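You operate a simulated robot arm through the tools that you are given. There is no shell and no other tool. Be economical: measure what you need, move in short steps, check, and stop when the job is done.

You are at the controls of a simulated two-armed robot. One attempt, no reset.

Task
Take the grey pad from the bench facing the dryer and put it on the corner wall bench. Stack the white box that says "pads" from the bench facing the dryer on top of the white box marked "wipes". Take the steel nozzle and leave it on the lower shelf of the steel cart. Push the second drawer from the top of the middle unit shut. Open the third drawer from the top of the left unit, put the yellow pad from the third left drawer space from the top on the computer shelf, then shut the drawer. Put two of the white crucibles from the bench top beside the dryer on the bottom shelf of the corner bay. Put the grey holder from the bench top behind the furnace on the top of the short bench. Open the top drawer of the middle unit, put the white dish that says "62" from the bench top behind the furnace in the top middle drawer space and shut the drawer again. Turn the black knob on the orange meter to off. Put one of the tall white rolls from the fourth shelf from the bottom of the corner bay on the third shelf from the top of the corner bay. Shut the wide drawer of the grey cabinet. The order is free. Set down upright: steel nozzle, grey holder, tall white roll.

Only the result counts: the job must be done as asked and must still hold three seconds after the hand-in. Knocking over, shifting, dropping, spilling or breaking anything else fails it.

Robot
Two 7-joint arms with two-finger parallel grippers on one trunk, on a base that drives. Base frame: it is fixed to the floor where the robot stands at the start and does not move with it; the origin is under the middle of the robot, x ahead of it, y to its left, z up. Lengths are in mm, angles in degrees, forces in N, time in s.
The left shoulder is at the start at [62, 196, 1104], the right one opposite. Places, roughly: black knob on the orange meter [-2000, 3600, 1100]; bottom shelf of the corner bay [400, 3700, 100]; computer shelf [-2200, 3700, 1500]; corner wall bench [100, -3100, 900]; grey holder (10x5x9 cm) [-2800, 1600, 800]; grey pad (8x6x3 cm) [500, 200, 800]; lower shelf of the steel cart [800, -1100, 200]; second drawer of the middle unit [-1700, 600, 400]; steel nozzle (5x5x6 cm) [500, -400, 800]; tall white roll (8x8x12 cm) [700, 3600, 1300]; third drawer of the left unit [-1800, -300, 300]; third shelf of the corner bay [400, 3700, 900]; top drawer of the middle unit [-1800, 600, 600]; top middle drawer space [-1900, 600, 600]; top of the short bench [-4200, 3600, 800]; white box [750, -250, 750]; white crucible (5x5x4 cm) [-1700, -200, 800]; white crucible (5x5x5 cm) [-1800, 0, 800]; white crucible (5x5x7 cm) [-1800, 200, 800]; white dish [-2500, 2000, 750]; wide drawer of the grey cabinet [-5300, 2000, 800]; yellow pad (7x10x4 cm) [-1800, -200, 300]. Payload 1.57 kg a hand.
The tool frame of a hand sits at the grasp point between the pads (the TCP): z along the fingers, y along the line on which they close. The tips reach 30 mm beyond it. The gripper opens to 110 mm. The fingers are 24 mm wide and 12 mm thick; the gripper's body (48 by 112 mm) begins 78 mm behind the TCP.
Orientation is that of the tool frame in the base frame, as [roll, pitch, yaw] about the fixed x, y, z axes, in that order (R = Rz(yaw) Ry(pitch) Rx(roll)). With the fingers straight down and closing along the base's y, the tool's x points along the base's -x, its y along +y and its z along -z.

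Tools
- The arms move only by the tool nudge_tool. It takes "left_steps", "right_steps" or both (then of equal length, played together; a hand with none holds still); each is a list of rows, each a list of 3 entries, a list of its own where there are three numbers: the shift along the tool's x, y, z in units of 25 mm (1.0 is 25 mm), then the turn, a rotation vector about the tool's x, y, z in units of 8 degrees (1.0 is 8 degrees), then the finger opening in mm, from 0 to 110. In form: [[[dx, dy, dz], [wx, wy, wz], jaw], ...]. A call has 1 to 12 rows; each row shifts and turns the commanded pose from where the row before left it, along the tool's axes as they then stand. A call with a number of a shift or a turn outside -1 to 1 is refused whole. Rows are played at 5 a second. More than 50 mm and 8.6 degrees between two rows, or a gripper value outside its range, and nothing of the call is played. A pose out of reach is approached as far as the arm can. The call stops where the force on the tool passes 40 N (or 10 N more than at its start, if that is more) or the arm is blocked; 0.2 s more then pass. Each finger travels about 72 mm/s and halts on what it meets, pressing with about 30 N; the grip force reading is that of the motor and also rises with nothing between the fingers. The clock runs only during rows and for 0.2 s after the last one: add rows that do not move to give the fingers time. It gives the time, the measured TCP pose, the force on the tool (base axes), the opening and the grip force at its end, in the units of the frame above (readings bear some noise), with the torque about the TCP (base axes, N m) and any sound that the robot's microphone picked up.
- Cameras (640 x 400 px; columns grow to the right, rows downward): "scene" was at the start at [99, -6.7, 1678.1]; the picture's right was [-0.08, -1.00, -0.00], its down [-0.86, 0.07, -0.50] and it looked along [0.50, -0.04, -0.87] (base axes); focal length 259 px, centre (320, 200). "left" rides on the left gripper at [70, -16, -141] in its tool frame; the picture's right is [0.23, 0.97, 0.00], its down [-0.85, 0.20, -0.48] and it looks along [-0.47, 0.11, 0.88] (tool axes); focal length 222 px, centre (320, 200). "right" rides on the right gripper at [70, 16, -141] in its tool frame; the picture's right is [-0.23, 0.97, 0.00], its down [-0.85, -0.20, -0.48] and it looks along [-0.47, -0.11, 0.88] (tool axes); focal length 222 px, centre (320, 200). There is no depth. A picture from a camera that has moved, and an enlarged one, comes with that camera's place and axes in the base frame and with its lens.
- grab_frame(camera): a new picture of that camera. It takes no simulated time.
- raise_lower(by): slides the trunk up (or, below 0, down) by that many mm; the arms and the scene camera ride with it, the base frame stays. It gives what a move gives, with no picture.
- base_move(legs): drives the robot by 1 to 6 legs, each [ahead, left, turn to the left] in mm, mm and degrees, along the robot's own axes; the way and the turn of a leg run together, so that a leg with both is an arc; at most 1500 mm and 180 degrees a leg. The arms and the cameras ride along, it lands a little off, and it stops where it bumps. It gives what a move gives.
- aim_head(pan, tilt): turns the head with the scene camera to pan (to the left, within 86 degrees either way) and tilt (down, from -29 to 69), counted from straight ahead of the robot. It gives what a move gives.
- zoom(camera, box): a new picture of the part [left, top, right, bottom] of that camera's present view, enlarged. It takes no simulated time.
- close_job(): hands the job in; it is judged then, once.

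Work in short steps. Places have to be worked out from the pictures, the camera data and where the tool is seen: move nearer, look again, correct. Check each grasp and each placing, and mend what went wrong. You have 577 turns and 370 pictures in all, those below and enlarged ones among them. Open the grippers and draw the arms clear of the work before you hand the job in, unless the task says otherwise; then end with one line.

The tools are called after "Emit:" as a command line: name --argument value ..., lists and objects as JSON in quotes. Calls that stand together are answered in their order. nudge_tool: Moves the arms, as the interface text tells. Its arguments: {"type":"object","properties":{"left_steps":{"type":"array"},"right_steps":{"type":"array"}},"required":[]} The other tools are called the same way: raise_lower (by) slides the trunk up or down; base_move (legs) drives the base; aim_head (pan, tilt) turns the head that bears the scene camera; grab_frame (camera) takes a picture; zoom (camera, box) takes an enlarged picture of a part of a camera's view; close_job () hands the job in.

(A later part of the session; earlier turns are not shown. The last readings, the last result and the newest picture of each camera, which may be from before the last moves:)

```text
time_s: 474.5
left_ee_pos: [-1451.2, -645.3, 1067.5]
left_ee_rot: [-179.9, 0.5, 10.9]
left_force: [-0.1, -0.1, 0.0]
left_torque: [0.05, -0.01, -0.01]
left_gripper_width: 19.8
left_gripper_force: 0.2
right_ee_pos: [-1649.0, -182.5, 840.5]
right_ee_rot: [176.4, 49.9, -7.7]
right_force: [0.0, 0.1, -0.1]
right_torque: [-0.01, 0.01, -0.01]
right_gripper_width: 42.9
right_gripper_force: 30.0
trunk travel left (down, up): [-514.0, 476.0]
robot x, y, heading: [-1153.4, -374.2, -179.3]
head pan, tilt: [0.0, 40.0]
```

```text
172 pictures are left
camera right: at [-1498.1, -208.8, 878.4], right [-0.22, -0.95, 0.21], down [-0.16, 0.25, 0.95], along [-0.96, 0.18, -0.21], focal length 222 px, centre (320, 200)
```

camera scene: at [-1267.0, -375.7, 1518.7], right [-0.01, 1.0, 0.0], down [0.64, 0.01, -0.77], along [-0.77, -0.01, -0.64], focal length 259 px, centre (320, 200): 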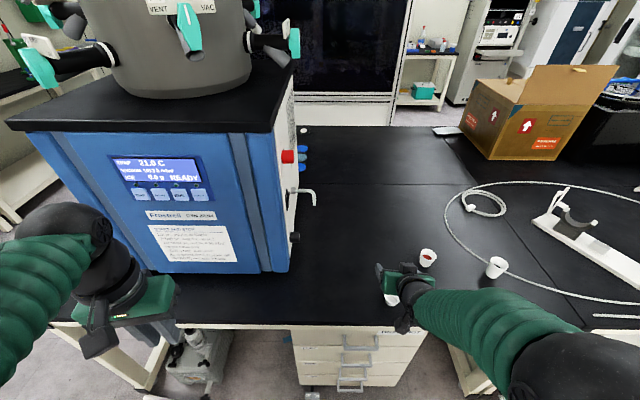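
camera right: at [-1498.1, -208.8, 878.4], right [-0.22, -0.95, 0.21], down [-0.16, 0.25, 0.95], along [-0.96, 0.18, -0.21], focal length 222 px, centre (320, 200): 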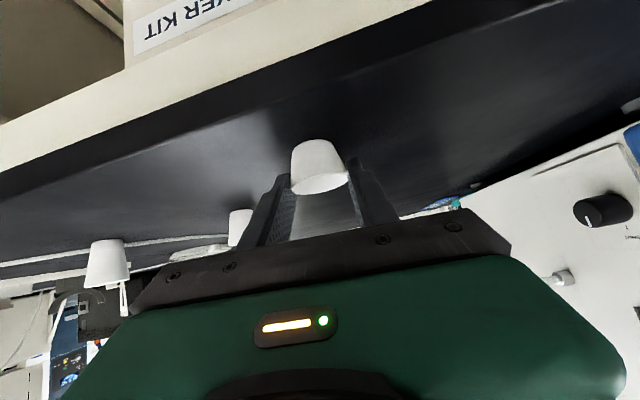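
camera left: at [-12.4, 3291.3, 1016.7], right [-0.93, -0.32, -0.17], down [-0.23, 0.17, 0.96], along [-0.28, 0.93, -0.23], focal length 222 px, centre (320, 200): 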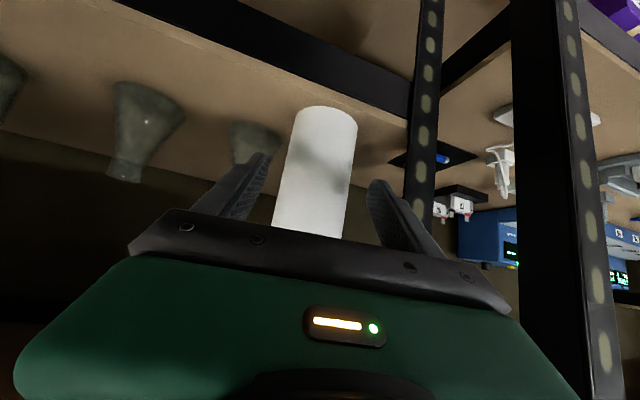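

A is gripped upright with the tilted tool. I raise, shift right, and prepare the left tool (tilt 50°) for crucible B.

Emit:
raise_lower --by 110

Emit:
base_move --legs '[[40, -430, 0]]'

Emit:
nudge_tool --left_steps '[[[-0.5, 0, 0], [0, 0, 0.7], 40], [[-0.5, 0, 0], [0, 0, 0.65], 60], [[-0.5, 0, 0], [0, -1, 0], 80], [[-0.5, 0, 0], [0, -1, 0], 80], [[0, 0, 0], [0, -1, 0], 80], [[0, 0, 0], [0, -1, 0], 80], [[0, 0, 0], [0, -1, 0], 80], [[0, 0, 0], [0, -1, 0], 80], [[0, 0, 0], [0, -0.2, 0], 80]]'

Emit:
grab_frame --camera "scene"

Emit:
grab_frame --camera "left"

```text
time_s: 475.9
left_ee_pos: [-1451.0, -645.3, 1176.8]
left_ee_rot: [-179.9, 0.5, 10.7]
left_force: [0.4, 1.0, 0.5]
left_torque: [-0.01, 0.0, -0.02]
left_gripper_width: 19.9
left_gripper_force: 0.0
right_ee_pos: [-1649.8, -183.0, 949.9]
right_ee_rot: [176.5, 49.9, -7.6]
right_force: [0.2, -0.5, -0.3]
right_torque: [-0.01, 0.03, 0.04]
right_gripper_width: 43.2
right_gripper_force: 29.6
trunk travel left (down, up): [-624.0, 366.0]
robot x, y, heading: [-1147.9, -372.7, -179.1]
head pan, tilt: [0.0, 40.0]
```

```text
time_s: 478.6
left_ee_pos: [-1497.6, -220.9, 1175.2]
left_ee_rot: [-179.5, 0.5, 10.7]
left_force: [0.3, -0.7, 0.2]
left_torque: [0.08, -0.02, 0.02]
left_gripper_width: 19.9
left_gripper_force: 0.0
right_ee_pos: [-1695.2, 245.5, 952.6]
right_ee_rot: [176.9, 50.0, -7.0]
right_force: [-0.3, 0.4, -0.1]
right_torque: [-0.02, -0.02, -0.01]
right_gripper_width: 43.0
right_gripper_force: 29.8
trunk travel left (down, up): [-624.0, 366.0]
robot x, y, heading: [-1197.3, 59.7, -179.1]
head pan, tilt: [0.0, 40.0]
```

```text
time_s: 480.6
left_ee_pos: [-1617.0, -236.1, 1092.1]
left_ee_rot: [-179.9, 42.2, 0.0]
left_force: [-0.4, 0.3, -0.6]
left_torque: [-0.01, 0.03, 0.04]
left_gripper_width: 79.8
left_gripper_force: 0.0
left hand out of reach, approached as far as the arm can: row 4, 5, 6, 7, 8
right_ee_pos: [-1696.1, 249.8, 950.9]
right_ee_rot: [176.4, 50.0, -7.4]
right_force: [0.5, -0.1, -0.9]
right_torque: [-0.03, -0.03, 0.01]
right_gripper_width: 43.1
right_gripper_force: 30.1
trunk travel left (down, up): [-624.0, 366.0]
robot x, y, heading: [-1198.9, 59.3, -179.0]
head pan, tilt: [0.0, 40.0]
```

```text
171 pictures are left
camera scene: at [-1313.3, 56.2, 1628.8], right [-0.01, 1.0, 0.0], down [0.64, 0.01, -0.77], along [-0.77, -0.01, -0.64], focal length 259 px, centre (320, 200)
```

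scene: 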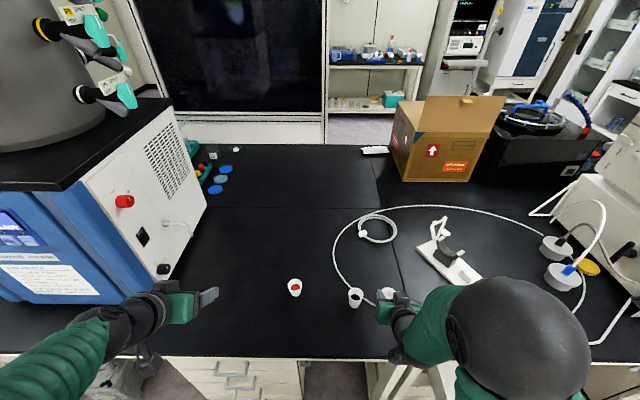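

```text
170 pictures are left
camera left: at [-1470.8, -218.8, 1150.7], right [0.17, -0.97, -0.15], down [-0.31, -0.2, 0.93], along [-0.94, -0.11, -0.34], focal length 222 px, centre (320, 200)
```

left: 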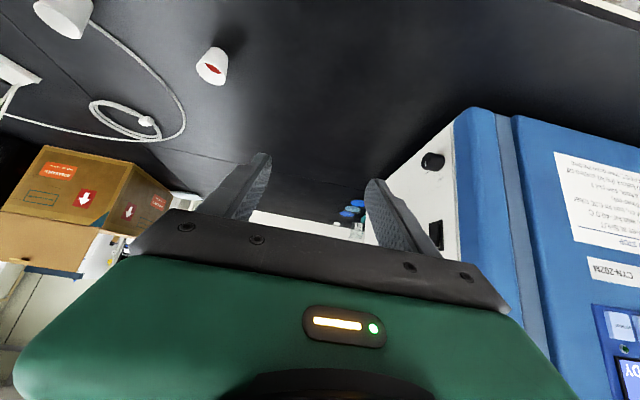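

Crucible B shows something red inside; I zoom in to decide between B and C.

Emit:
zoom --camera "scene" --box '[270, 265, 390, 325]'

Emit:
zoom --camera "left" --box '[180, 30, 260, 100]'

```text
5.33 times, centred on (330, 295) of scene
camera zoom: at [-1313.3, 56.2, 1628.8], right [-0.01, 1.0, 0.0], down [0.64, 0.01, -0.77], along [-0.77, -0.01, -0.64], focal length 1381 px, centre (267, -307)
```

zoom: 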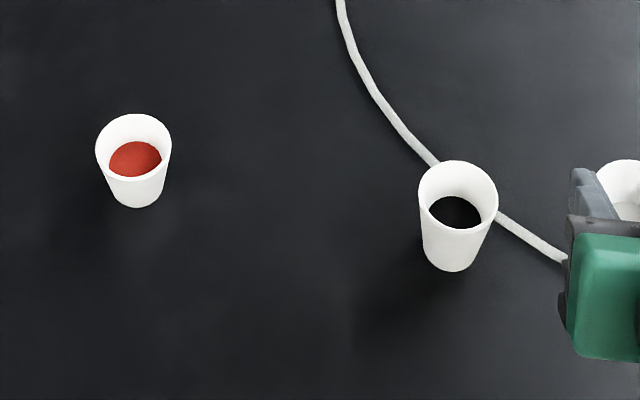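

```text
5.71 times, centred on (220, 65) of left
camera zoom: at [-1470.8, -218.8, 1150.7], right [0.17, -0.97, -0.15], down [-0.31, -0.2, 0.93], along [-0.94, -0.11, -0.34], focal length 1269 px, centre (891, 971)
```

zoom: 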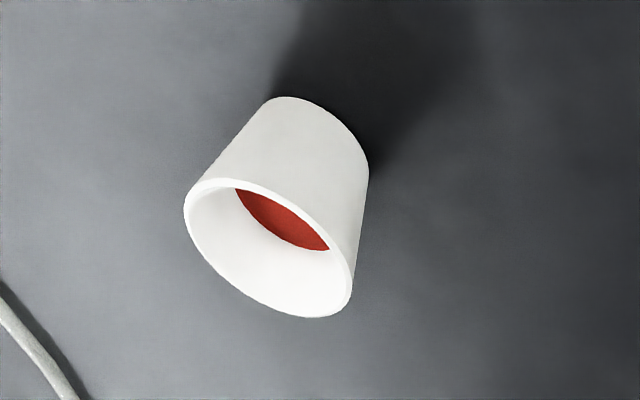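

B holds red powder, C black; A is empty. I'll carry B strictly upright with the left hand. I raise the right hand, drive 100 ahead, lower the trunk, and bring the left hand above B.

Emit:
nudge_tool --right_steps '[[[-0.766, 0, -0.64], [0, 0, 0], 20], [[-0.766, 0, -0.64], [0, 0, 0], 20], [[-0.766, 0, -0.64], [0, 0, 0], 20], [[-0.766, 0, -0.64], [0, 0, 0], 20]]' --left_steps '[[[0, -1, 0], [0, -0.4, 0], 80], [[0, -1, 0], [0, -0.4, 0], 80], [[0, -1, 0], [0, 0, 0], 80], [[0, -1, 0], [0, 0, 0], 80]]'

Emit:
base_move --legs '[[95, 0, 0]]'

Emit:
raise_lower --by -90

Emit:
nudge_tool --left_steps '[[[0, -1, 0], [0, 0, 0], 80], [[0, -1, 0], [0, 0, 0], 80], [[0, -1, 0], [0, 0, 0], 80], [[0, -0.5, 0], [0, 0, 0], 80]]'

Emit:
grab_frame --camera "left"

Emit:
grab_frame --camera "scene"

```text
time_s: 481.6
left_ee_pos: [-1638.2, -137.9, 1106.5]
left_ee_rot: [179.8, 48.5, -0.3]
left_force: [0.2, -0.7, -0.5]
left_torque: [0.02, 0.01, 0.03]
left_gripper_width: 79.9
left_gripper_force: 0.0
left hand out of reach, approached as far as the arm can: row 2, 3
right_ee_pos: [-1692.5, 255.1, 1052.4]
right_ee_rot: [176.2, 49.9, -7.7]
right_force: [-0.1, 0.5, -0.2]
right_torque: [0.0, -0.02, 0.03]
right_gripper_width: 43.1
right_gripper_force: 29.8
trunk travel left (down, up): [-624.0, 366.0]
robot x, y, heading: [-1200.5, 62.7, -179.6]
head pan, tilt: [0.0, 40.0]
```

```text
time_s: 482.7
left_ee_pos: [-1732.0, -140.5, 1106.5]
left_ee_rot: [-179.8, 48.5, 0.0]
left_force: [0.1, 0.1, -0.5]
left_torque: [-0.02, 0.03, 0.02]
left_gripper_width: 80.0
left_gripper_force: 0.1
right_ee_pos: [-1785.9, 251.4, 1051.7]
right_ee_rot: [176.3, 50.1, -7.5]
right_force: [0.0, 0.7, -0.8]
right_torque: [0.01, 0.03, 0.05]
right_gripper_width: 43.1
right_gripper_force: 30.3
trunk travel left (down, up): [-624.0, 366.0]
robot x, y, heading: [-1292.4, 59.5, -179.2]
head pan, tilt: [0.0, 40.0]
```

```text
time_s: 483.9
left_ee_pos: [-1734.2, -140.5, 1016.2]
left_ee_rot: [-180.0, 48.4, 0.0]
left_force: [0.0, -0.5, 0.2]
left_torque: [-0.03, -0.01, 0.03]
left_gripper_width: 80.0
left_gripper_force: 0.0
right_ee_pos: [-1788.4, 252.1, 960.2]
right_ee_rot: [176.2, 49.9, -7.5]
right_force: [-0.6, 1.1, 0.7]
right_torque: [0.01, 0.0, 0.0]
right_gripper_width: 42.8
right_gripper_force: 30.2
trunk travel left (down, up): [-534.0, 456.0]
robot x, y, heading: [-1291.3, 55.0, -178.9]
head pan, tilt: [0.0, 40.0]
```

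```text
time_s: 485.1
left_ee_pos: [-1738.5, -87.5, 1020.0]
left_ee_rot: [-178.2, 48.8, 6.0]
left_force: [0.1, 0.3, -0.7]
left_torque: [0.01, -0.01, -0.01]
left_gripper_width: 80.0
left_gripper_force: 0.1
right_ee_pos: [-1789.6, 252.6, 960.4]
right_ee_rot: [176.3, 50.0, -7.6]
right_force: [0.3, 0.1, -0.5]
right_torque: [-0.06, -0.03, 0.02]
right_gripper_width: 42.9
right_gripper_force: 29.8
trunk travel left (down, up): [-534.0, 456.0]
robot x, y, heading: [-1292.1, 56.0, -179.4]
head pan, tilt: [0.0, 40.0]
stopped in row 4 (left hand): the arm was blocked; the commanded pose is now the measured one
```

```text
167 pictures are left
camera left: at [-1588.2, -57.5, 1062.3], right [0.23, -0.95, -0.19], down [-0.18, -0.23, 0.95], along [-0.96, -0.18, -0.23], focal length 222 px, centre (320, 200)
```

left: 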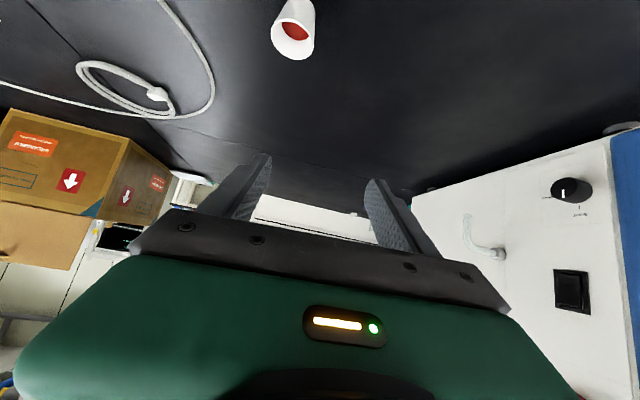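

```text
166 pictures are left
camera scene: at [-1407.8, 55.9, 1538.6], right [-0.01, 1.0, 0.0], down [0.64, 0.01, -0.77], along [-0.77, -0.01, -0.64], focal length 259 px, centre (320, 200)
```

scene: 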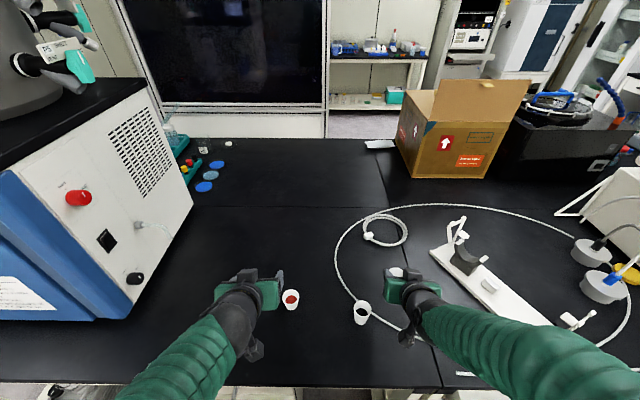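

The left wrist needs more sideways room. I move the hand 47 mm outward and shift the base 100 right instead.

Emit:
nudge_tool --left_steps '[[[0, 0.95, 0], [0, 0, 0], 80], [[0, 0.95, 0], [0, 0, 0.6], 80]]'

Emit:
base_move --legs '[[0, -97, 0]]'

Emit:
nudge_tool --left_steps '[[[0, 0, 0], [0, 0, 0], 80], [[0.75, 0, 0.66], [0, 0, 0], 80], [[0.75, 0, 0.66], [0, 0, 0], 80], [[0.75, 0, 0.66], [0, 0, 0], 80], [[0.75, 0, 0.66], [0, 0, 0], 80], [[0, 0, 0], [0, 0, 0], 80]]'

Emit:
grab_frame --camera "left"

```text
time_s: 485.7
left_ee_pos: [-1736.0, -132.5, 1017.5]
left_ee_rot: [176.1, 48.6, -1.8]
left_force: [0.3, 0.3, -0.3]
left_torque: [-0.03, 0.01, -0.02]
left_gripper_width: 80.0
left_gripper_force: 0.2
right_ee_pos: [-1788.2, 250.1, 961.1]
right_ee_rot: [176.4, 50.0, -7.3]
right_force: [0.4, -0.4, -0.4]
right_torque: [0.04, 0.0, 0.01]
right_gripper_width: 42.9
right_gripper_force: 29.8
trunk travel left (down, up): [-534.0, 456.0]
robot x, y, heading: [-1287.3, 56.1, -179.1]
head pan, tilt: [0.0, 40.0]
```

```text
time_s: 486.9
left_ee_pos: [-1735.7, -57.5, 1014.4]
left_ee_rot: [177.7, 48.6, -0.3]
left_force: [0.5, -2.1, -0.1]
left_torque: [0.12, 0.05, -0.14]
left_gripper_width: 79.9
left_gripper_force: 0.0
right_ee_pos: [-1788.7, 326.2, 965.0]
right_ee_rot: [178.0, 50.1, -6.0]
right_force: [0.7, -2.0, -0.1]
right_torque: [0.11, -0.02, -0.08]
right_gripper_width: 43.0
right_gripper_force: 30.0
trunk travel left (down, up): [-534.0, 456.0]
robot x, y, heading: [-1294.3, 148.1, -179.4]
head pan, tilt: [0.0, 40.0]
```

```text
time_s: 488.3
left_ee_pos: [-1773.0, -37.6, 943.5]
left_ee_rot: [-172.9, 49.5, 7.5]
left_force: [1.0, -1.2, -0.1]
left_torque: [0.05, 0.02, -0.04]
left_gripper_width: 79.9
left_gripper_force: 0.1
left hand out of reach, approached as far as the arm can: row 2, 3, 4, 5
right_ee_pos: [-1790.0, 340.2, 963.1]
right_ee_rot: [176.5, 50.0, -7.2]
right_force: [0.2, 0.1, 0.1]
right_torque: [0.02, -0.01, -0.01]
right_gripper_width: 43.2
right_gripper_force: 30.5
trunk travel left (down, up): [-534.0, 456.0]
robot x, y, heading: [-1292.5, 151.6, -179.5]
head pan, tilt: [0.0, 40.0]
```

```text
165 pictures are left
camera left: at [-1621.4, -18.6, 983.8], right [0.18, -0.95, -0.25], down [-0.18, -0.28, 0.94], along [-0.97, -0.13, -0.22], focal length 222 px, centre (320, 200)
```

left: 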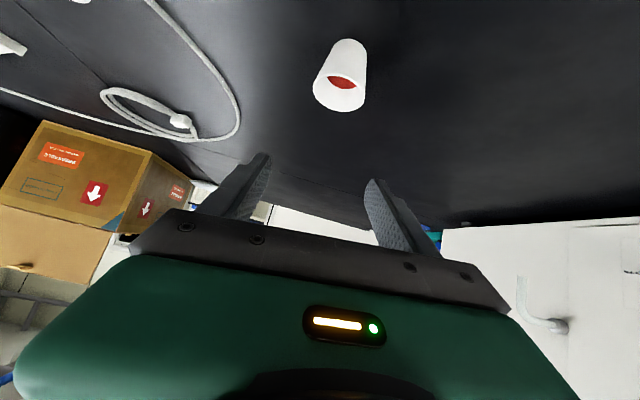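

The left arm is in a poor configuration. I untilt it, lower it tool-down first, and then tilt near the crucible, as worked for the right arm.

Emit:
nudge_tool --left_steps '[[[0, 0.4, -1], [0, 1, 0], 80], [[0, 0.4, 0], [0, 1, 0], 80], [[0, 0, 0], [0, 1, 0], 80], [[0, 0, 0], [0, 1, 0], 80], [[0, 0, 0], [0, 1, 0], 80], [[0, 0, 0], [0, 1, 0], 80], [[0, 0, 0], [0, 0.2, 0], 80]]'

Emit:
grab_frame --camera "scene"

```text
time_s: 489.9
left_ee_pos: [-1752.6, -57.3, 950.8]
left_ee_rot: [177.3, -1.1, 1.5]
left_force: [-0.3, 0.3, -0.1]
left_torque: [0.06, 0.01, -0.01]
left_gripper_width: 79.9
left_gripper_force: 0.1
left hand out of reach, approached as far as the arm can: row 1
right_ee_pos: [-1790.0, 345.3, 961.6]
right_ee_rot: [176.3, 50.0, -7.5]
right_force: [0.1, -0.6, 0.2]
right_torque: [0.0, -0.03, 0.01]
right_gripper_width: 43.1
right_gripper_force: 29.8
trunk travel left (down, up): [-534.0, 456.0]
robot x, y, heading: [-1294.2, 153.3, -179.2]
head pan, tilt: [0.0, 40.0]
```

```text
164 pictures are left
camera scene: at [-1409.6, 148.4, 1538.7], right [-0.01, 1.0, 0.0], down [0.64, 0.01, -0.77], along [-0.77, -0.01, -0.64], focal length 259 px, centre (320, 200)
```

scene: 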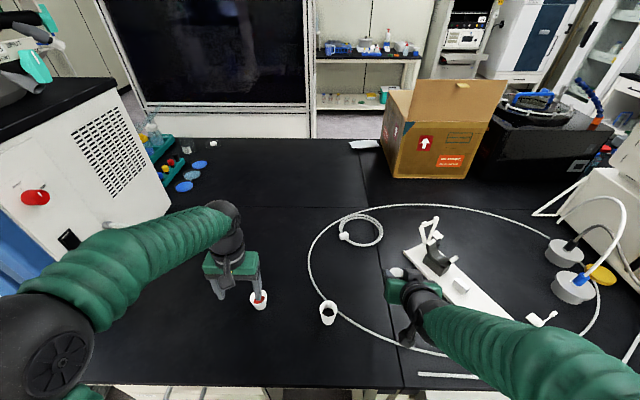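

Emit:
nudge_tool --left_steps '[[[0.5, -0.9, 0.4], [0.33, 0, 0], 80], [[0, 0, 0], [0, -1, 0], 80], [[0, 0, 0], [0, -1, 0], 80], [[0, 0, 0], [0, -1, 0], 80], [[0, 0, 0], [0, -1, 0], 80], [[0, 0, 0], [0, -1, 0], 80], [[0, 0, 0], [0, -1, 0], 80]]'

Emit:
grab_frame --camera "left"

Emit:
grab_frame --camera "scene"

```text
time_s: 491.5
left_ee_pos: [-1753.3, -31.8, 951.3]
left_ee_rot: [-179.9, 43.7, 1.7]
left_force: [0.6, -0.2, 0.2]
left_torque: [-0.02, 0.01, -0.03]
left_gripper_width: 79.8
left_gripper_force: 0.1
left hand out of reach, approached as far as the arm can: row 6, 7
right_ee_pos: [-1789.4, 346.0, 960.5]
right_ee_rot: [176.1, 49.9, -7.6]
right_force: [0.3, -0.6, -0.3]
right_torque: [0.0, -0.01, -0.01]
right_gripper_width: 43.0
right_gripper_force: 29.9
trunk travel left (down, up): [-534.0, 456.0]
robot x, y, heading: [-1289.4, 151.3, -179.3]
head pan, tilt: [0.0, 40.0]
```

```text
163 pictures are left
camera left: at [-1605.7, -11.8, 1006.6], right [0.19, -0.97, -0.16], down [-0.28, -0.21, 0.94], along [-0.94, -0.13, -0.31], focal length 222 px, centre (320, 200)
```

left: 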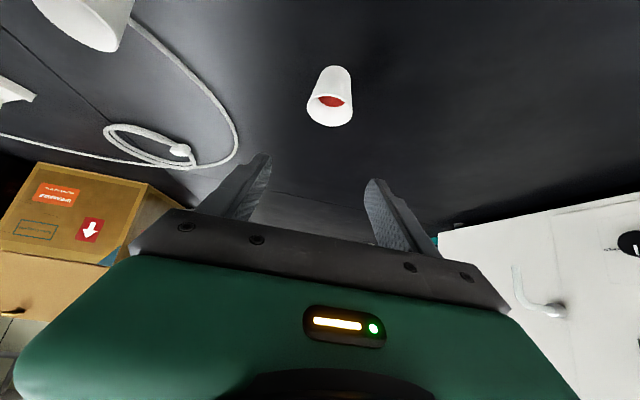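

```text
162 pictures are left
camera scene: at [-1409.2, 150.8, 1538.7], right [-0.01, 1.0, 0.0], down [0.64, 0.01, -0.77], along [-0.77, -0.01, -0.64], focal length 259 px, centre (320, 200)
```

scene: 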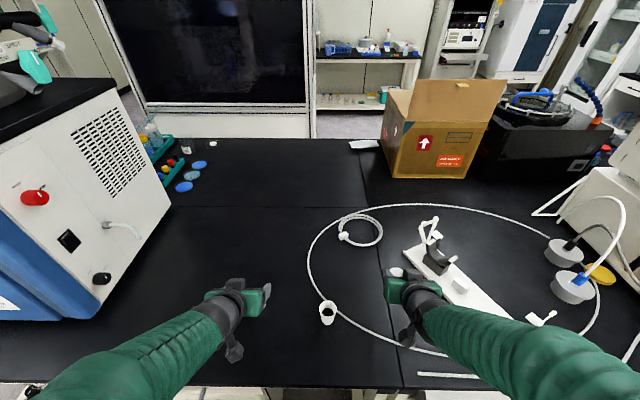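

Left tool is at 44° above/behind B (at about (-1783, -30)). I move in and close.

Emit:
nudge_tool --left_steps '[[[0.515, 0, 0.973], [0, 0, 0], 80], [[0.515, 0, 0.973], [0, 0, 0], 80], [[0.515, 0, 0.973], [0, 0, 0], 80], [[0.515, 0, 0.973], [0, 0, 0], 80], [[0, 0, 0], [0, 0, 0], 80]]'

Emit:
grab_frame --camera "left"

```text
time_s: 492.7
left_ee_pos: [-1772.8, -25.8, 906.9]
left_ee_rot: [-174.6, 46.4, 6.2]
left_force: [-0.1, -0.3, -0.5]
left_torque: [0.02, 0.02, 0.02]
left_gripper_width: 79.9
left_gripper_force: 0.1
left hand out of reach, approached as far as the arm can: row 3, 4
right_ee_pos: [-1790.5, 345.3, 960.8]
right_ee_rot: [176.1, 49.9, -7.5]
right_force: [-0.1, 0.1, 0.0]
right_torque: [0.0, 0.02, 0.04]
right_gripper_width: 42.9
right_gripper_force: 30.2
trunk travel left (down, up): [-534.0, 456.0]
robot x, y, heading: [-1291.0, 149.0, -179.0]
head pan, tilt: [0.0, 40.0]
```

```text
161 pictures are left
camera left: at [-1623.5, -6.4, 954.8], right [0.19, -0.95, -0.23], down [-0.23, -0.27, 0.94], along [-0.95, -0.13, -0.27], focal length 222 px, centre (320, 200)
```

left: 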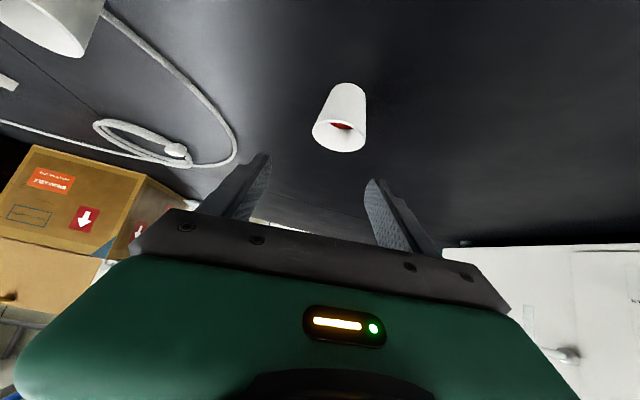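

I let the tool yaw outward 15° (keeping the closing axis level) to free the wrist, then continue.

Emit:
nudge_tool --left_steps '[[[0, 0, 0], [-0.64, 0, -0.4], 80], [[0, 0, 0], [-0.64, 0, -0.4], 80], [[0, 0, 0], [-0.64, 0, -0.4], 80], [[0.72, 0, 0.69], [0, 0, 0], 80], [[0, 0, 0], [0, 0, 0], 80]]'

Emit:
grab_frame --camera "left"

```text
time_s: 494.1
left_ee_pos: [-1760.6, -91.0, 911.2]
left_ee_rot: [-179.8, 47.5, 28.8]
left_force: [0.6, 1.2, 0.0]
left_torque: [0.03, -0.02, -0.01]
left_gripper_width: 80.1
left_gripper_force: 0.1
left hand out of reach, approached as far as the arm can: row 3, 4
right_ee_pos: [-1789.3, 344.8, 958.6]
right_ee_rot: [176.1, 50.0, -7.6]
right_force: [0.2, -0.1, -0.6]
right_torque: [-0.01, 0.01, -0.02]
right_gripper_width: 43.0
right_gripper_force: 30.1
trunk travel left (down, up): [-534.0, 456.0]
robot x, y, heading: [-1292.6, 155.5, -179.5]
head pan, tilt: [0.0, 40.0]
stopped in row 5 (left hand): the arm was blocked; the commanded pose is now the measured one
```

```text
160 pictures are left
camera left: at [-1635.6, -3.6, 955.2], right [0.6, -0.78, -0.17], down [-0.1, -0.28, 0.95], along [-0.79, -0.56, -0.25], focal length 222 px, centre (320, 200)
```

left: 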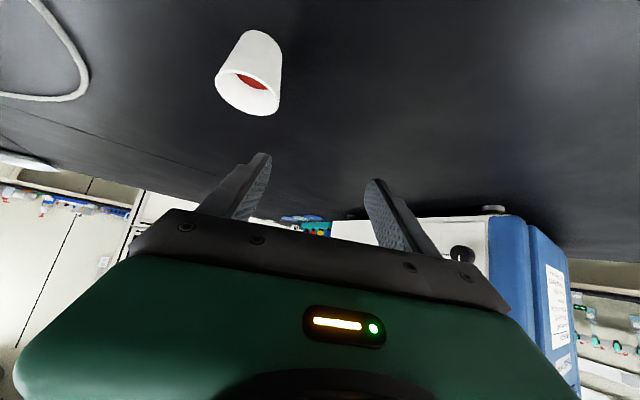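

The left arm won't cooperate here; I'll make a separate trip for B later with the right arm. I clear the bench and carry A to the corner bay.

Emit:
raise_lower --by 160

Emit:
base_move --legs '[[-30, 330, 0], [-1160, 0, 0], [0, 0, -90]]'

Emit:
nudge_tool --left_steps '[[[0, 0, 0], [0, 1, 0], 60], [[0, 0, 0], [0, 1, 0], 40], [[0, 0, 0], [0, 1, 0], 20], [[0, 0, 0], [0, 1, 0], 20], [[0, 0, 0], [0, 1, 0], 20], [[0, 0, 0], [0, 1, 0], 20], [[0, 0, 0], [0, 0, 1], 20], [[0, 0, 0], [0, 0, 1], 20], [[0, 0, 0], [0, 0, 1], 20]]'

Emit:
base_move --legs '[[1450, 0, 0], [1350, 0, 0]]'

```text
time_s: 495.9
left_ee_pos: [-1761.2, -88.7, 1069.6]
left_ee_rot: [179.7, 47.3, 28.2]
left_force: [1.0, 0.2, 0.8]
left_torque: [0.01, 0.01, 0.02]
left_gripper_width: 80.0
left_gripper_force: 0.1
right_ee_pos: [-1789.7, 345.8, 1121.4]
right_ee_rot: [176.1, 50.1, -7.6]
right_force: [-0.2, 1.0, -1.0]
right_torque: [0.02, -0.01, -0.04]
right_gripper_width: 43.1
right_gripper_force: 29.5
trunk travel left (down, up): [-694.0, 296.0]
robot x, y, heading: [-1293.0, 152.2, -179.1]
head pan, tilt: [0.0, 40.0]
```

```text
time_s: 507.5
left_ee_pos: [-314.6, 305.5, 1069.1]
left_ee_rot: [179.7, 47.3, -63.0]
left_force: [0.9, -0.1, 0.3]
left_torque: [0.03, -0.02, -0.01]
left_gripper_width: 79.8
left_gripper_force: 0.1
right_ee_pos: [120.4, 326.5, 1120.8]
right_ee_rot: [176.2, 50.0, -98.7]
right_force: [0.3, 0.6, -0.1]
right_torque: [0.01, 0.0, 0.01]
right_gripper_width: 42.9
right_gripper_force: 29.8
trunk travel left (down, up): [-694.0, 296.0]
robot x, y, heading: [-85.0, -165.4, 89.6]
head pan, tilt: [0.0, 40.0]
```

```text
time_s: 509.5
left_ee_pos: [-308.2, 228.7, 1109.0]
left_ee_rot: [174.4, 7.9, -86.0]
left_force: [-0.1, 0.4, 0.0]
left_torque: [-0.02, -0.01, 0.02]
left_gripper_width: 20.0
left_gripper_force: 0.0
left hand out of reach, approached as far as the arm can: row 2, 3, 4, 5, 6
right_ee_pos: [117.7, 325.2, 1121.3]
right_ee_rot: [176.3, 50.0, -98.4]
right_force: [-0.4, -0.5, -0.5]
right_torque: [-0.01, -0.02, -0.01]
right_gripper_width: 42.7
right_gripper_force: 29.4
trunk travel left (down, up): [-694.0, 296.0]
robot x, y, heading: [-82.5, -170.0, 89.6]
head pan, tilt: [0.0, 40.0]
```

```text
time_s: 523.1
left_ee_pos: [-307.8, 3039.9, 1109.6]
left_ee_rot: [174.5, 8.0, -86.0]
left_force: [-0.7, -1.1, 0.2]
left_torque: [0.0, 0.01, 0.0]
left_gripper_width: 20.0
left_gripper_force: 0.1
right_ee_pos: [119.7, 3136.0, 1120.7]
right_ee_rot: [176.2, 50.0, -98.7]
right_force: [-0.2, -0.7, -0.7]
right_torque: [-0.02, 0.02, 0.0]
right_gripper_width: 43.0
right_gripper_force: 30.7
trunk travel left (down, up): [-694.0, 296.0]
robot x, y, heading: [-86.2, 2641.9, 89.6]
head pan, tilt: [0.0, 40.0]
```

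Near the corner bay. I retract the left hand, lower the trunk fully, then lower the right hand.

Emit:
nudge_tool --left_steps '[[[1, 0, -0.5], [0, 0, 0], 20], [[1, 0, -0.5], [0, 0, 0], 20], [[1, 0, -0.5], [0, 0, 0], 20], [[1, 0, -0.5], [0, 0, 0], 20]]'

Emit:
raise_lower --by -400

Emit:
raise_lower --by -285

Emit:
nudge_tool --right_steps '[[[0.766, -0.3, 0.64], [0, 0, 0], 20], [[0.766, -0.3, 0.64], [0, 0, 0], 20], [[0.766, -0.3, 0.64], [0, 0, 0], 20], [[0.766, -0.3, 0.64], [0, 0, 0], 20], [[0.766, -0.3, 0.64], [0, 0, 0], 20], [[0.766, -0.3, 0.64], [0, 0, 0], 20], [[0.766, -0.3, 0.64], [0, 0, 0], 20], [[0.766, -0.3, 0.64], [0, 0, 0], 20]]'

Emit:
grab_frame --camera "scene"

Emit:
grab_frame --camera "right"

```text
time_s: 524.1
left_ee_pos: [-296.9, 2931.2, 1145.8]
left_ee_rot: [174.4, 8.1, -86.1]
left_force: [0.0, -0.5, -0.3]
left_torque: [0.03, 0.01, 0.01]
left_gripper_width: 20.0
left_gripper_force: 0.0
right_ee_pos: [119.3, 3135.7, 1122.8]
right_ee_rot: [176.2, 50.0, -98.6]
right_force: [0.2, -1.4, -0.3]
right_torque: [0.02, -0.02, -0.02]
right_gripper_width: 42.6
right_gripper_force: 30.0
trunk travel left (down, up): [-694.0, 296.0]
robot x, y, heading: [-84.5, 2646.1, 89.5]
head pan, tilt: [0.0, 40.0]
```

```text
time_s: 527.9
left_ee_pos: [-296.1, 2932.4, 744.4]
left_ee_rot: [174.5, 8.0, -86.1]
left_force: [-0.8, 0.7, 0.6]
left_torque: [-0.02, 0.02, 0.01]
left_gripper_width: 19.8
left_gripper_force: 0.1
right_ee_pos: [119.5, 3136.8, 721.5]
right_ee_rot: [176.3, 50.0, -98.7]
right_force: [0.4, -0.5, -0.3]
right_torque: [-0.01, 0.02, -0.03]
right_gripper_width: 42.6
right_gripper_force: 30.2
trunk travel left (down, up): [-294.0, 696.0]
robot x, y, heading: [-85.5, 2644.7, 89.5]
head pan, tilt: [0.0, 40.0]
```

```text
time_s: 530.8
left_ee_pos: [-294.8, 2931.8, 459.6]
left_ee_rot: [174.5, 8.1, -86.1]
left_force: [0.2, 0.3, -0.2]
left_torque: [0.0, -0.01, -0.03]
left_gripper_width: 19.9
left_gripper_force: 0.0
right_ee_pos: [118.9, 3135.5, 436.9]
right_ee_rot: [176.1, 50.0, -98.6]
right_force: [0.6, -1.0, -0.3]
right_torque: [0.02, 0.02, 0.04]
right_gripper_width: 42.3
right_gripper_force: 30.1
trunk travel left (down, up): [-9.0, 981.0]
robot x, y, heading: [-84.7, 2642.5, 89.8]
head pan, tilt: [0.0, 40.0]
```

```text
time_s: 532.6
left_ee_pos: [-295.1, 2932.1, 461.1]
left_ee_rot: [174.6, 8.0, -86.0]
left_force: [0.4, -0.4, -0.1]
left_torque: [0.01, 0.0, 0.01]
left_gripper_width: 20.0
left_gripper_force: 0.1
right_ee_pos: [172.2, 3130.6, 236.3]
right_ee_rot: [176.1, 50.1, -98.7]
right_force: [-0.2, 0.6, 0.5]
right_torque: [-0.01, 0.03, 0.01]
right_gripper_width: 42.5
right_gripper_force: 30.0
trunk travel left (down, up): [-9.0, 981.0]
robot x, y, heading: [-83.7, 2644.3, 89.7]
head pan, tilt: [0.0, 40.0]
```

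```text
159 pictures are left
camera scene: at [-84.1, 2760.2, 1013.7], right [1.0, -0.01, 0.0], down [0.0, -0.64, -0.77], along [0.01, 0.77, -0.64], focal length 259 px, centre (320, 200)
```

scene: 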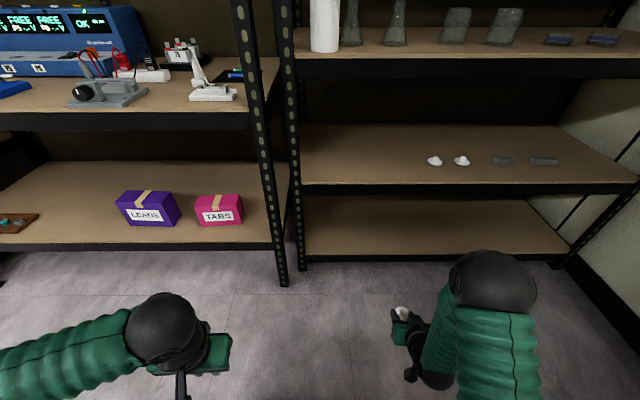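

```text
158 pictures are left
camera right: at [141.7, 2981.3, 272.9], right [-0.95, 0.24, 0.22], down [0.26, 0.16, 0.95], along [0.2, 0.96, -0.21], focal length 222 px, centre (320, 200)
```

right: 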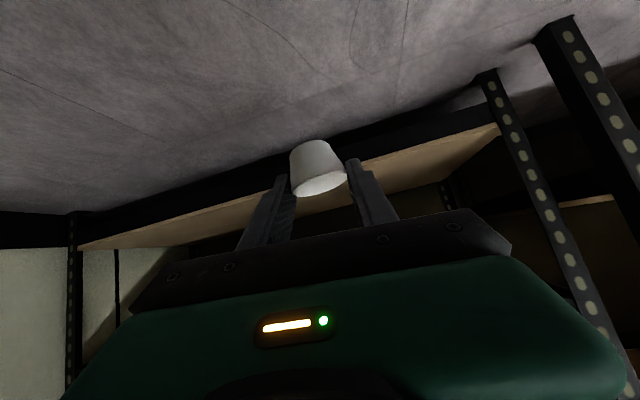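

Bottom shelf top ≈ z 116. I lower the hand to z≈185 and drive 380 ahead.

Emit:
nudge_tool --right_steps '[[[0.766, 0, 0.64], [0, 0, 0], 20], [[0.76, 0, 0.64], [0, 0, 0], 20], [[0, 0, 0], [0, 0, 0], 20]]'

Emit:
base_move --legs '[[300, 0, 0]]'

Emit:
grab_frame --camera "right"

Emit:
grab_frame --camera "scene"

```text
time_s: 533.4
left_ee_pos: [-294.3, 2932.9, 461.7]
left_ee_rot: [174.6, 8.1, -86.0]
left_force: [-0.7, 0.6, -0.5]
left_torque: [0.05, 0.04, 0.01]
left_gripper_width: 19.9
left_gripper_force: 0.1
right_ee_pos: [169.8, 3130.8, 184.7]
right_ee_rot: [176.2, 50.0, -98.8]
right_force: [-0.2, -0.8, 0.1]
right_torque: [0.04, 0.0, -0.01]
right_gripper_width: 42.6
right_gripper_force: 30.7
trunk travel left (down, up): [-9.0, 981.0]
robot x, y, heading: [-82.7, 2642.5, 89.7]
head pan, tilt: [0.0, 40.0]
```

```text
time_s: 535.4
left_ee_pos: [-295.4, 3227.1, 461.2]
left_ee_rot: [174.5, 8.1, -85.8]
left_force: [1.2, -0.4, 0.1]
left_torque: [0.02, 0.02, -0.02]
left_gripper_width: 20.0
left_gripper_force: 0.0
right_ee_pos: [167.4, 3429.6, 184.8]
right_ee_rot: [176.2, 50.0, -98.3]
right_force: [-0.8, 0.3, -0.4]
right_torque: [0.0, -0.02, -0.01]
right_gripper_width: 42.6
right_gripper_force: 29.2
trunk travel left (down, up): [-9.0, 981.0]
robot x, y, heading: [-82.8, 2942.2, 90.1]
head pan, tilt: [0.0, 40.0]
```

```text
157 pictures are left
camera right: at [138.1, 3280.0, 222.3], right [-0.95, 0.24, 0.22], down [0.26, 0.16, 0.95], along [0.19, 0.96, -0.21], focal length 222 px, centre (320, 200)
```

right: 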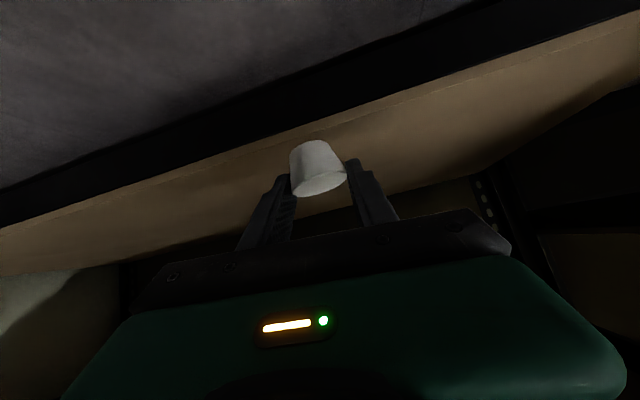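

```text
156 pictures are left
camera scene: at [-84.0, 3057.6, 1013.7], right [1.0, 0.0, 0.0], down [0.0, -0.64, -0.77], along [0.0, 0.77, -0.64], focal length 259 px, centre (320, 200)
```

scene: 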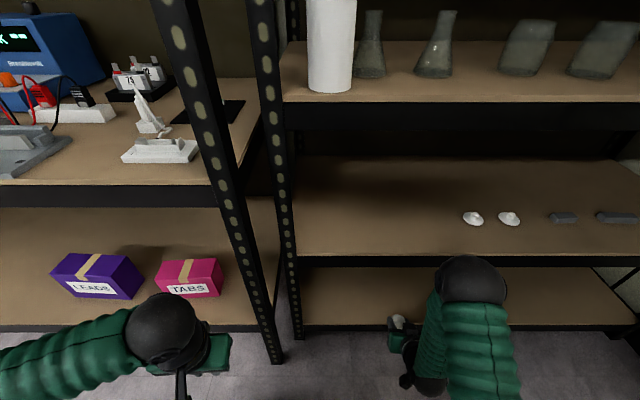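

Emit:
base_move --legs '[[85, 0, 0]]'

Emit:
nudge_tool --right_steps '[[[0, 0, 0], [0, 0, 0], 20], [[0, 0, 0], [0, 0, 0], 20], [[0.38, 0, 0.32], [0, 0, 0], 20], [[0.08, 0, 0.065], [0, 0, 0], 20], [[0.08, 0, 0.065], [0, 0, 0], 20], [[0.08, 0, 0.065], [0, 0, 0], 20], [[0.08, 0, 0.065], [0, 0, 0], 20], [[0, 0, 0], [0, 0, 0], 20]]'

Emit:
grab_frame --camera "right"

```text
time_s: 536.5
left_ee_pos: [-296.3, 3313.3, 461.0]
left_ee_rot: [174.6, 8.1, -85.6]
left_force: [0.5, 0.6, -0.7]
left_torque: [0.03, 0.0, -0.01]
left_gripper_width: 20.1
left_gripper_force: 0.0
right_ee_pos: [167.6, 3514.5, 185.4]
right_ee_rot: [176.1, 50.1, -98.3]
right_force: [0.5, -0.6, -0.2]
right_torque: [-0.03, 0.03, 0.01]
right_gripper_width: 42.5
right_gripper_force: 29.8
trunk travel left (down, up): [-9.0, 981.0]
robot x, y, heading: [-83.0, 3027.9, 90.0]
head pan, tilt: [0.0, 40.0]
```

```text
time_s: 538.3
left_ee_pos: [-295.2, 3312.1, 459.5]
left_ee_rot: [174.6, 8.1, -85.6]
left_force: [0.2, 0.2, -0.2]
left_torque: [-0.03, -0.01, -0.03]
left_gripper_width: 19.9
left_gripper_force: 0.1
right_ee_pos: [165.8, 3516.0, 163.0]
right_ee_rot: [176.2, 50.0, -98.3]
right_force: [0.5, 0.3, 1.1]
right_torque: [0.01, 0.02, -0.01]
right_gripper_width: 42.3
right_gripper_force: 30.2
trunk travel left (down, up): [-9.0, 981.0]
robot x, y, heading: [-81.8, 3027.4, 89.9]
head pan, tilt: [0.0, 40.0]
```

```text
155 pictures are left
camera right: at [137.3, 3365.5, 200.6], right [-0.95, 0.23, 0.22], down [0.26, 0.16, 0.95], along [0.19, 0.96, -0.21], focal length 222 px, centre (320, 200)
```

right: 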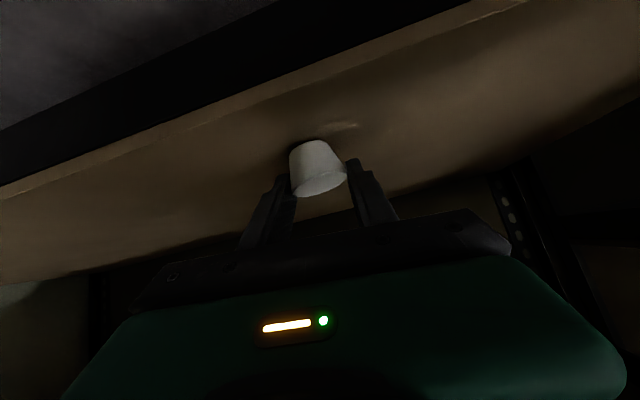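

Emit:
nudge_tool --right_steps '[[[0.08, 0, 0.065], [0, 0, 0], 20], [[0.08, 0, 0.065], [0, 0, 0], 20], [[0.08, 0, 0.065], [0, 0, 0], 20], [[0.08, 0, 0.065], [0, 0, 0], 20], [[0.08, 0, 0.065], [0, 0, 0], 20], [[0, 0, 0], [0, 0, 0], 20]]'

```text
time_s: 539.7
left_ee_pos: [-296.4, 3312.7, 461.4]
left_ee_rot: [174.4, 8.1, -85.7]
left_force: [1.0, 0.7, 0.4]
left_torque: [0.0, -0.01, -0.02]
left_gripper_width: 19.9
left_gripper_force: 0.0
right_ee_pos: [166.1, 3514.6, 152.0]
right_ee_rot: [176.2, 50.3, -98.3]
right_force: [0.5, 3.7, 14.7]
right_torque: [0.44, 0.14, -0.09]
right_gripper_width: 42.5
right_gripper_force: 30.3
trunk travel left (down, up): [-9.0, 981.0]
robot x, y, heading: [-83.0, 3022.2, 89.9]
head pan, tilt: [0.0, 40.0]
```

Contact (14.7 N). I open and withdraw back along the tool.

Emit:
nudge_tool --right_steps '[[[0, 0, 0], [0, 0, 0], 46], [[0, 0, 0], [0, 0, 0], 60], [[0, 0, 0], [0, 0, 0], 75], [[0, 0, 0], [0, 0, 0], 80], [[-0.1, 0, -0.8], [0, 0, 0], 80], [[0, 0, -1], [0, 0, 0], 80], [[0, 0, -1], [0, 0, 0], 80]]'

Emit:
grab_frame --camera "right"

```text
time_s: 541.3
left_ee_pos: [-297.0, 3312.0, 461.7]
left_ee_rot: [174.5, 8.1, -85.5]
left_force: [0.0, -0.1, -0.1]
left_torque: [-0.03, -0.02, 0.06]
left_gripper_width: 20.1
left_gripper_force: 0.0
right_ee_pos: [165.0, 3462.6, 196.3]
right_ee_rot: [176.2, 50.1, -98.4]
right_force: [0.2, -0.2, 1.3]
right_torque: [0.01, 0.01, -0.02]
right_gripper_width: 79.9
right_gripper_force: 0.1
trunk travel left (down, up): [-9.0, 981.0]
robot x, y, heading: [-83.2, 3025.6, 90.1]
head pan, tilt: [0.0, 40.0]
```

```text
154 pictures are left
camera right: at [134.8, 3312.5, 233.8], right [-0.95, 0.23, 0.22], down [0.26, 0.16, 0.95], along [0.19, 0.96, -0.21], focal length 222 px, centre (320, 200)
```

right: 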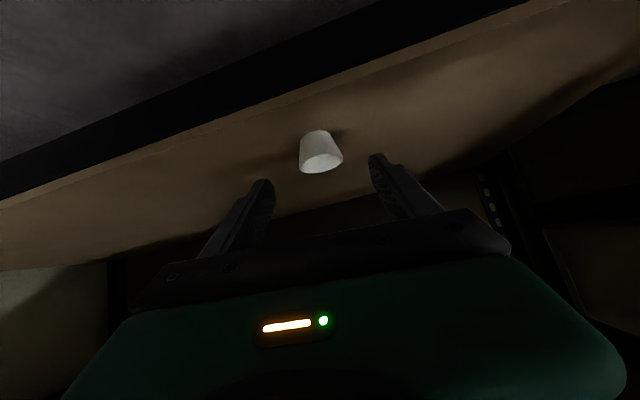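

Crucible A stands on the bottom shelf. I back out, raise, and head left toward the bench behind the furnace.

Emit:
base_move --legs '[[-380, 0, 0]]'

Emit:
raise_lower --by 400

Emit:
raise_lower --by 250

Emit:
nudge_tool --right_steps '[[[0, 0, 0], [0, 1, 0], 60], [[0, 0, 0], [0, 1, 0], 60], [[0, 0, 0], [0, 1, 0], 60], [[0, 0, 0], [0, 1, 0], 60], [[0, 0, 0], [0, 1, 0], 60], [[0, 0, 0], [0, 1, 0], 60], [[0, 0, 0], [0.4, 0.2, -0.6], 60]]'

Emit:
base_move --legs '[[0, 1450, 0], [0, 0, 110]]'

Emit:
aim_head --pan 0 --tilt 25

Emit:
grab_frame --camera "scene"

```text
time_s: 543.7
left_ee_pos: [-296.4, 2930.8, 460.7]
left_ee_rot: [174.4, 8.1, -85.6]
left_force: [0.2, -0.5, 0.3]
left_torque: [-0.01, -0.01, 0.0]
left_gripper_width: 20.1
left_gripper_force: 0.0
right_ee_pos: [164.2, 3079.4, 195.5]
right_ee_rot: [176.3, 50.1, -98.3]
right_force: [-0.2, 0.6, 0.3]
right_torque: [0.0, 0.0, -0.02]
right_gripper_width: 80.1
right_gripper_force: 0.0
trunk travel left (down, up): [-9.0, 981.0]
robot x, y, heading: [-84.0, 2642.5, 90.0]
head pan, tilt: [0.0, 40.0]
```

```text
time_s: 547.5
left_ee_pos: [-295.9, 2930.3, 861.2]
left_ee_rot: [174.5, 8.1, -85.6]
left_force: [0.8, 0.0, -1.1]
left_torque: [0.0, 0.02, -0.01]
left_gripper_width: 20.0
left_gripper_force: 0.1
right_ee_pos: [163.9, 3080.9, 595.2]
right_ee_rot: [176.2, 50.2, -98.3]
right_force: [0.2, 0.4, -0.8]
right_torque: [0.0, 0.02, 0.02]
right_gripper_width: 80.0
right_gripper_force: 0.1
trunk travel left (down, up): [-409.0, 581.0]
robot x, y, heading: [-82.3, 2643.8, 90.2]
head pan, tilt: [0.0, 40.0]
```

```text
time_s: 550.1
left_ee_pos: [-296.2, 2931.6, 1111.0]
left_ee_rot: [174.4, 8.1, -85.6]
left_force: [-1.1, -0.7, -0.3]
left_torque: [0.0, -0.01, -0.03]
left_gripper_width: 20.0
left_gripper_force: 0.0
right_ee_pos: [163.2, 3081.5, 846.4]
right_ee_rot: [176.2, 50.1, -98.3]
right_force: [-0.6, -0.3, -0.6]
right_torque: [0.02, 0.02, 0.0]
right_gripper_width: 80.0
right_gripper_force: 0.1
trunk travel left (down, up): [-659.0, 331.0]
robot x, y, heading: [-87.2, 2645.3, 90.1]
head pan, tilt: [0.0, 40.0]
```

```text
time_s: 551.7
left_ee_pos: [-296.3, 2931.4, 1110.9]
left_ee_rot: [174.5, 8.2, -85.6]
left_force: [-0.2, -0.3, -0.4]
left_torque: [0.0, -0.03, -0.02]
left_gripper_width: 20.2
left_gripper_force: 0.1
right_ee_pos: [162.8, 3080.5, 848.4]
right_ee_rot: [-179.2, 0.6, -90.6]
right_force: [-0.3, 0.2, -0.1]
right_torque: [-0.02, 0.01, -0.05]
right_gripper_width: 59.9
right_gripper_force: 0.0
trunk travel left (down, up): [-659.0, 331.0]
robot x, y, heading: [-87.0, 2646.5, 90.1]
head pan, tilt: [0.0, 40.0]
```

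```text
time_s: 563.6
left_ee_pos: [-1707.8, 2351.8, 1112.6]
left_ee_rot: [174.4, 8.2, 26.3]
left_force: [-0.2, -0.7, 0.1]
left_torque: [0.01, -0.03, 0.02]
left_gripper_width: 20.0
left_gripper_force: 0.0
right_ee_pos: [-2017.3, 2722.2, 847.1]
right_ee_rot: [-179.1, 0.7, 21.4]
right_force: [0.0, 0.0, 1.2]
right_torque: [0.02, 0.0, -0.02]
right_gripper_width: 60.0
right_gripper_force: 0.0
trunk travel left (down, up): [-659.0, 331.0]
robot x, y, heading: [-1522.0, 2654.8, -158.1]
head pan, tilt: [0.0, 40.0]
```

```text
time_s: 564.4
left_ee_pos: [-1704.9, 2353.3, 1110.9]
left_ee_rot: [174.5, 8.2, 26.3]
left_force: [0.8, -0.4, -1.0]
left_torque: [-0.03, 0.03, -0.01]
left_gripper_width: 19.9
left_gripper_force: 0.1
right_ee_pos: [-2017.9, 2722.3, 847.4]
right_ee_rot: [-179.1, 0.8, 21.5]
right_force: [-0.5, -0.1, -0.3]
right_torque: [0.01, -0.01, -0.02]
right_gripper_width: 60.0
right_gripper_force: 0.1
trunk travel left (down, up): [-659.0, 331.0]
robot x, y, heading: [-1518.1, 2657.3, -158.3]
head pan, tilt: [0.0, 25.0]
```

```text
153 pictures are left
camera scene: at [-1636.5, 2607.9, 1686.9], right [-0.37, 0.93, 0.0], down [0.39, 0.16, -0.91], along [-0.84, -0.34, -0.42], focal length 259 px, centre (320, 200)
```

scene: 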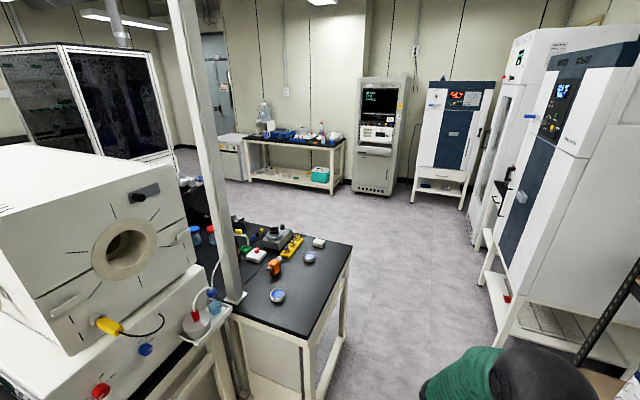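

Emit:
zoom --camera "scene" --box '[200, 200, 360, 310]'

Emit:
zoom --camera "scene" --box '[330, 60, 560, 220]'

```text
3.64 times, centred on (280, 255) of scene
camera zoom: at [-1636.5, 2607.9, 1686.9], right [-0.37, 0.93, 0.0], down [0.39, 0.16, -0.91], along [-0.84, -0.34, -0.42], focal length 942 px, centre (466, 0)
```

zoom: 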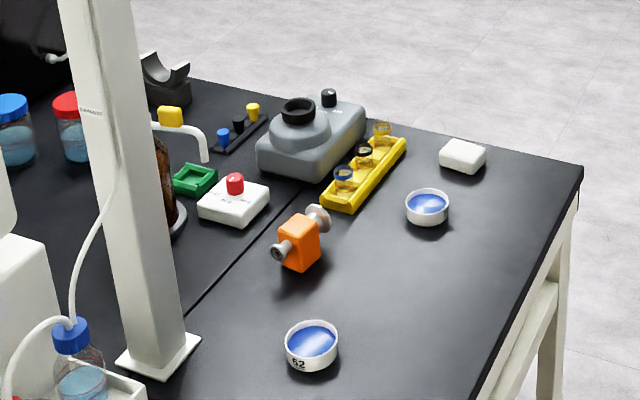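

```text
2.50 times, centred on (445, 140) of scene
camera zoom: at [-1636.5, 2607.9, 1686.9], right [-0.37, 0.93, 0.0], down [0.39, 0.16, -0.91], along [-0.84, -0.34, -0.42], focal length 647 px, centre (8, 350)
```

zoom: 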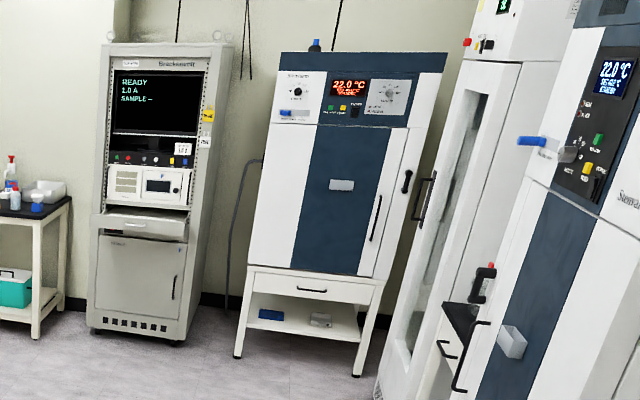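

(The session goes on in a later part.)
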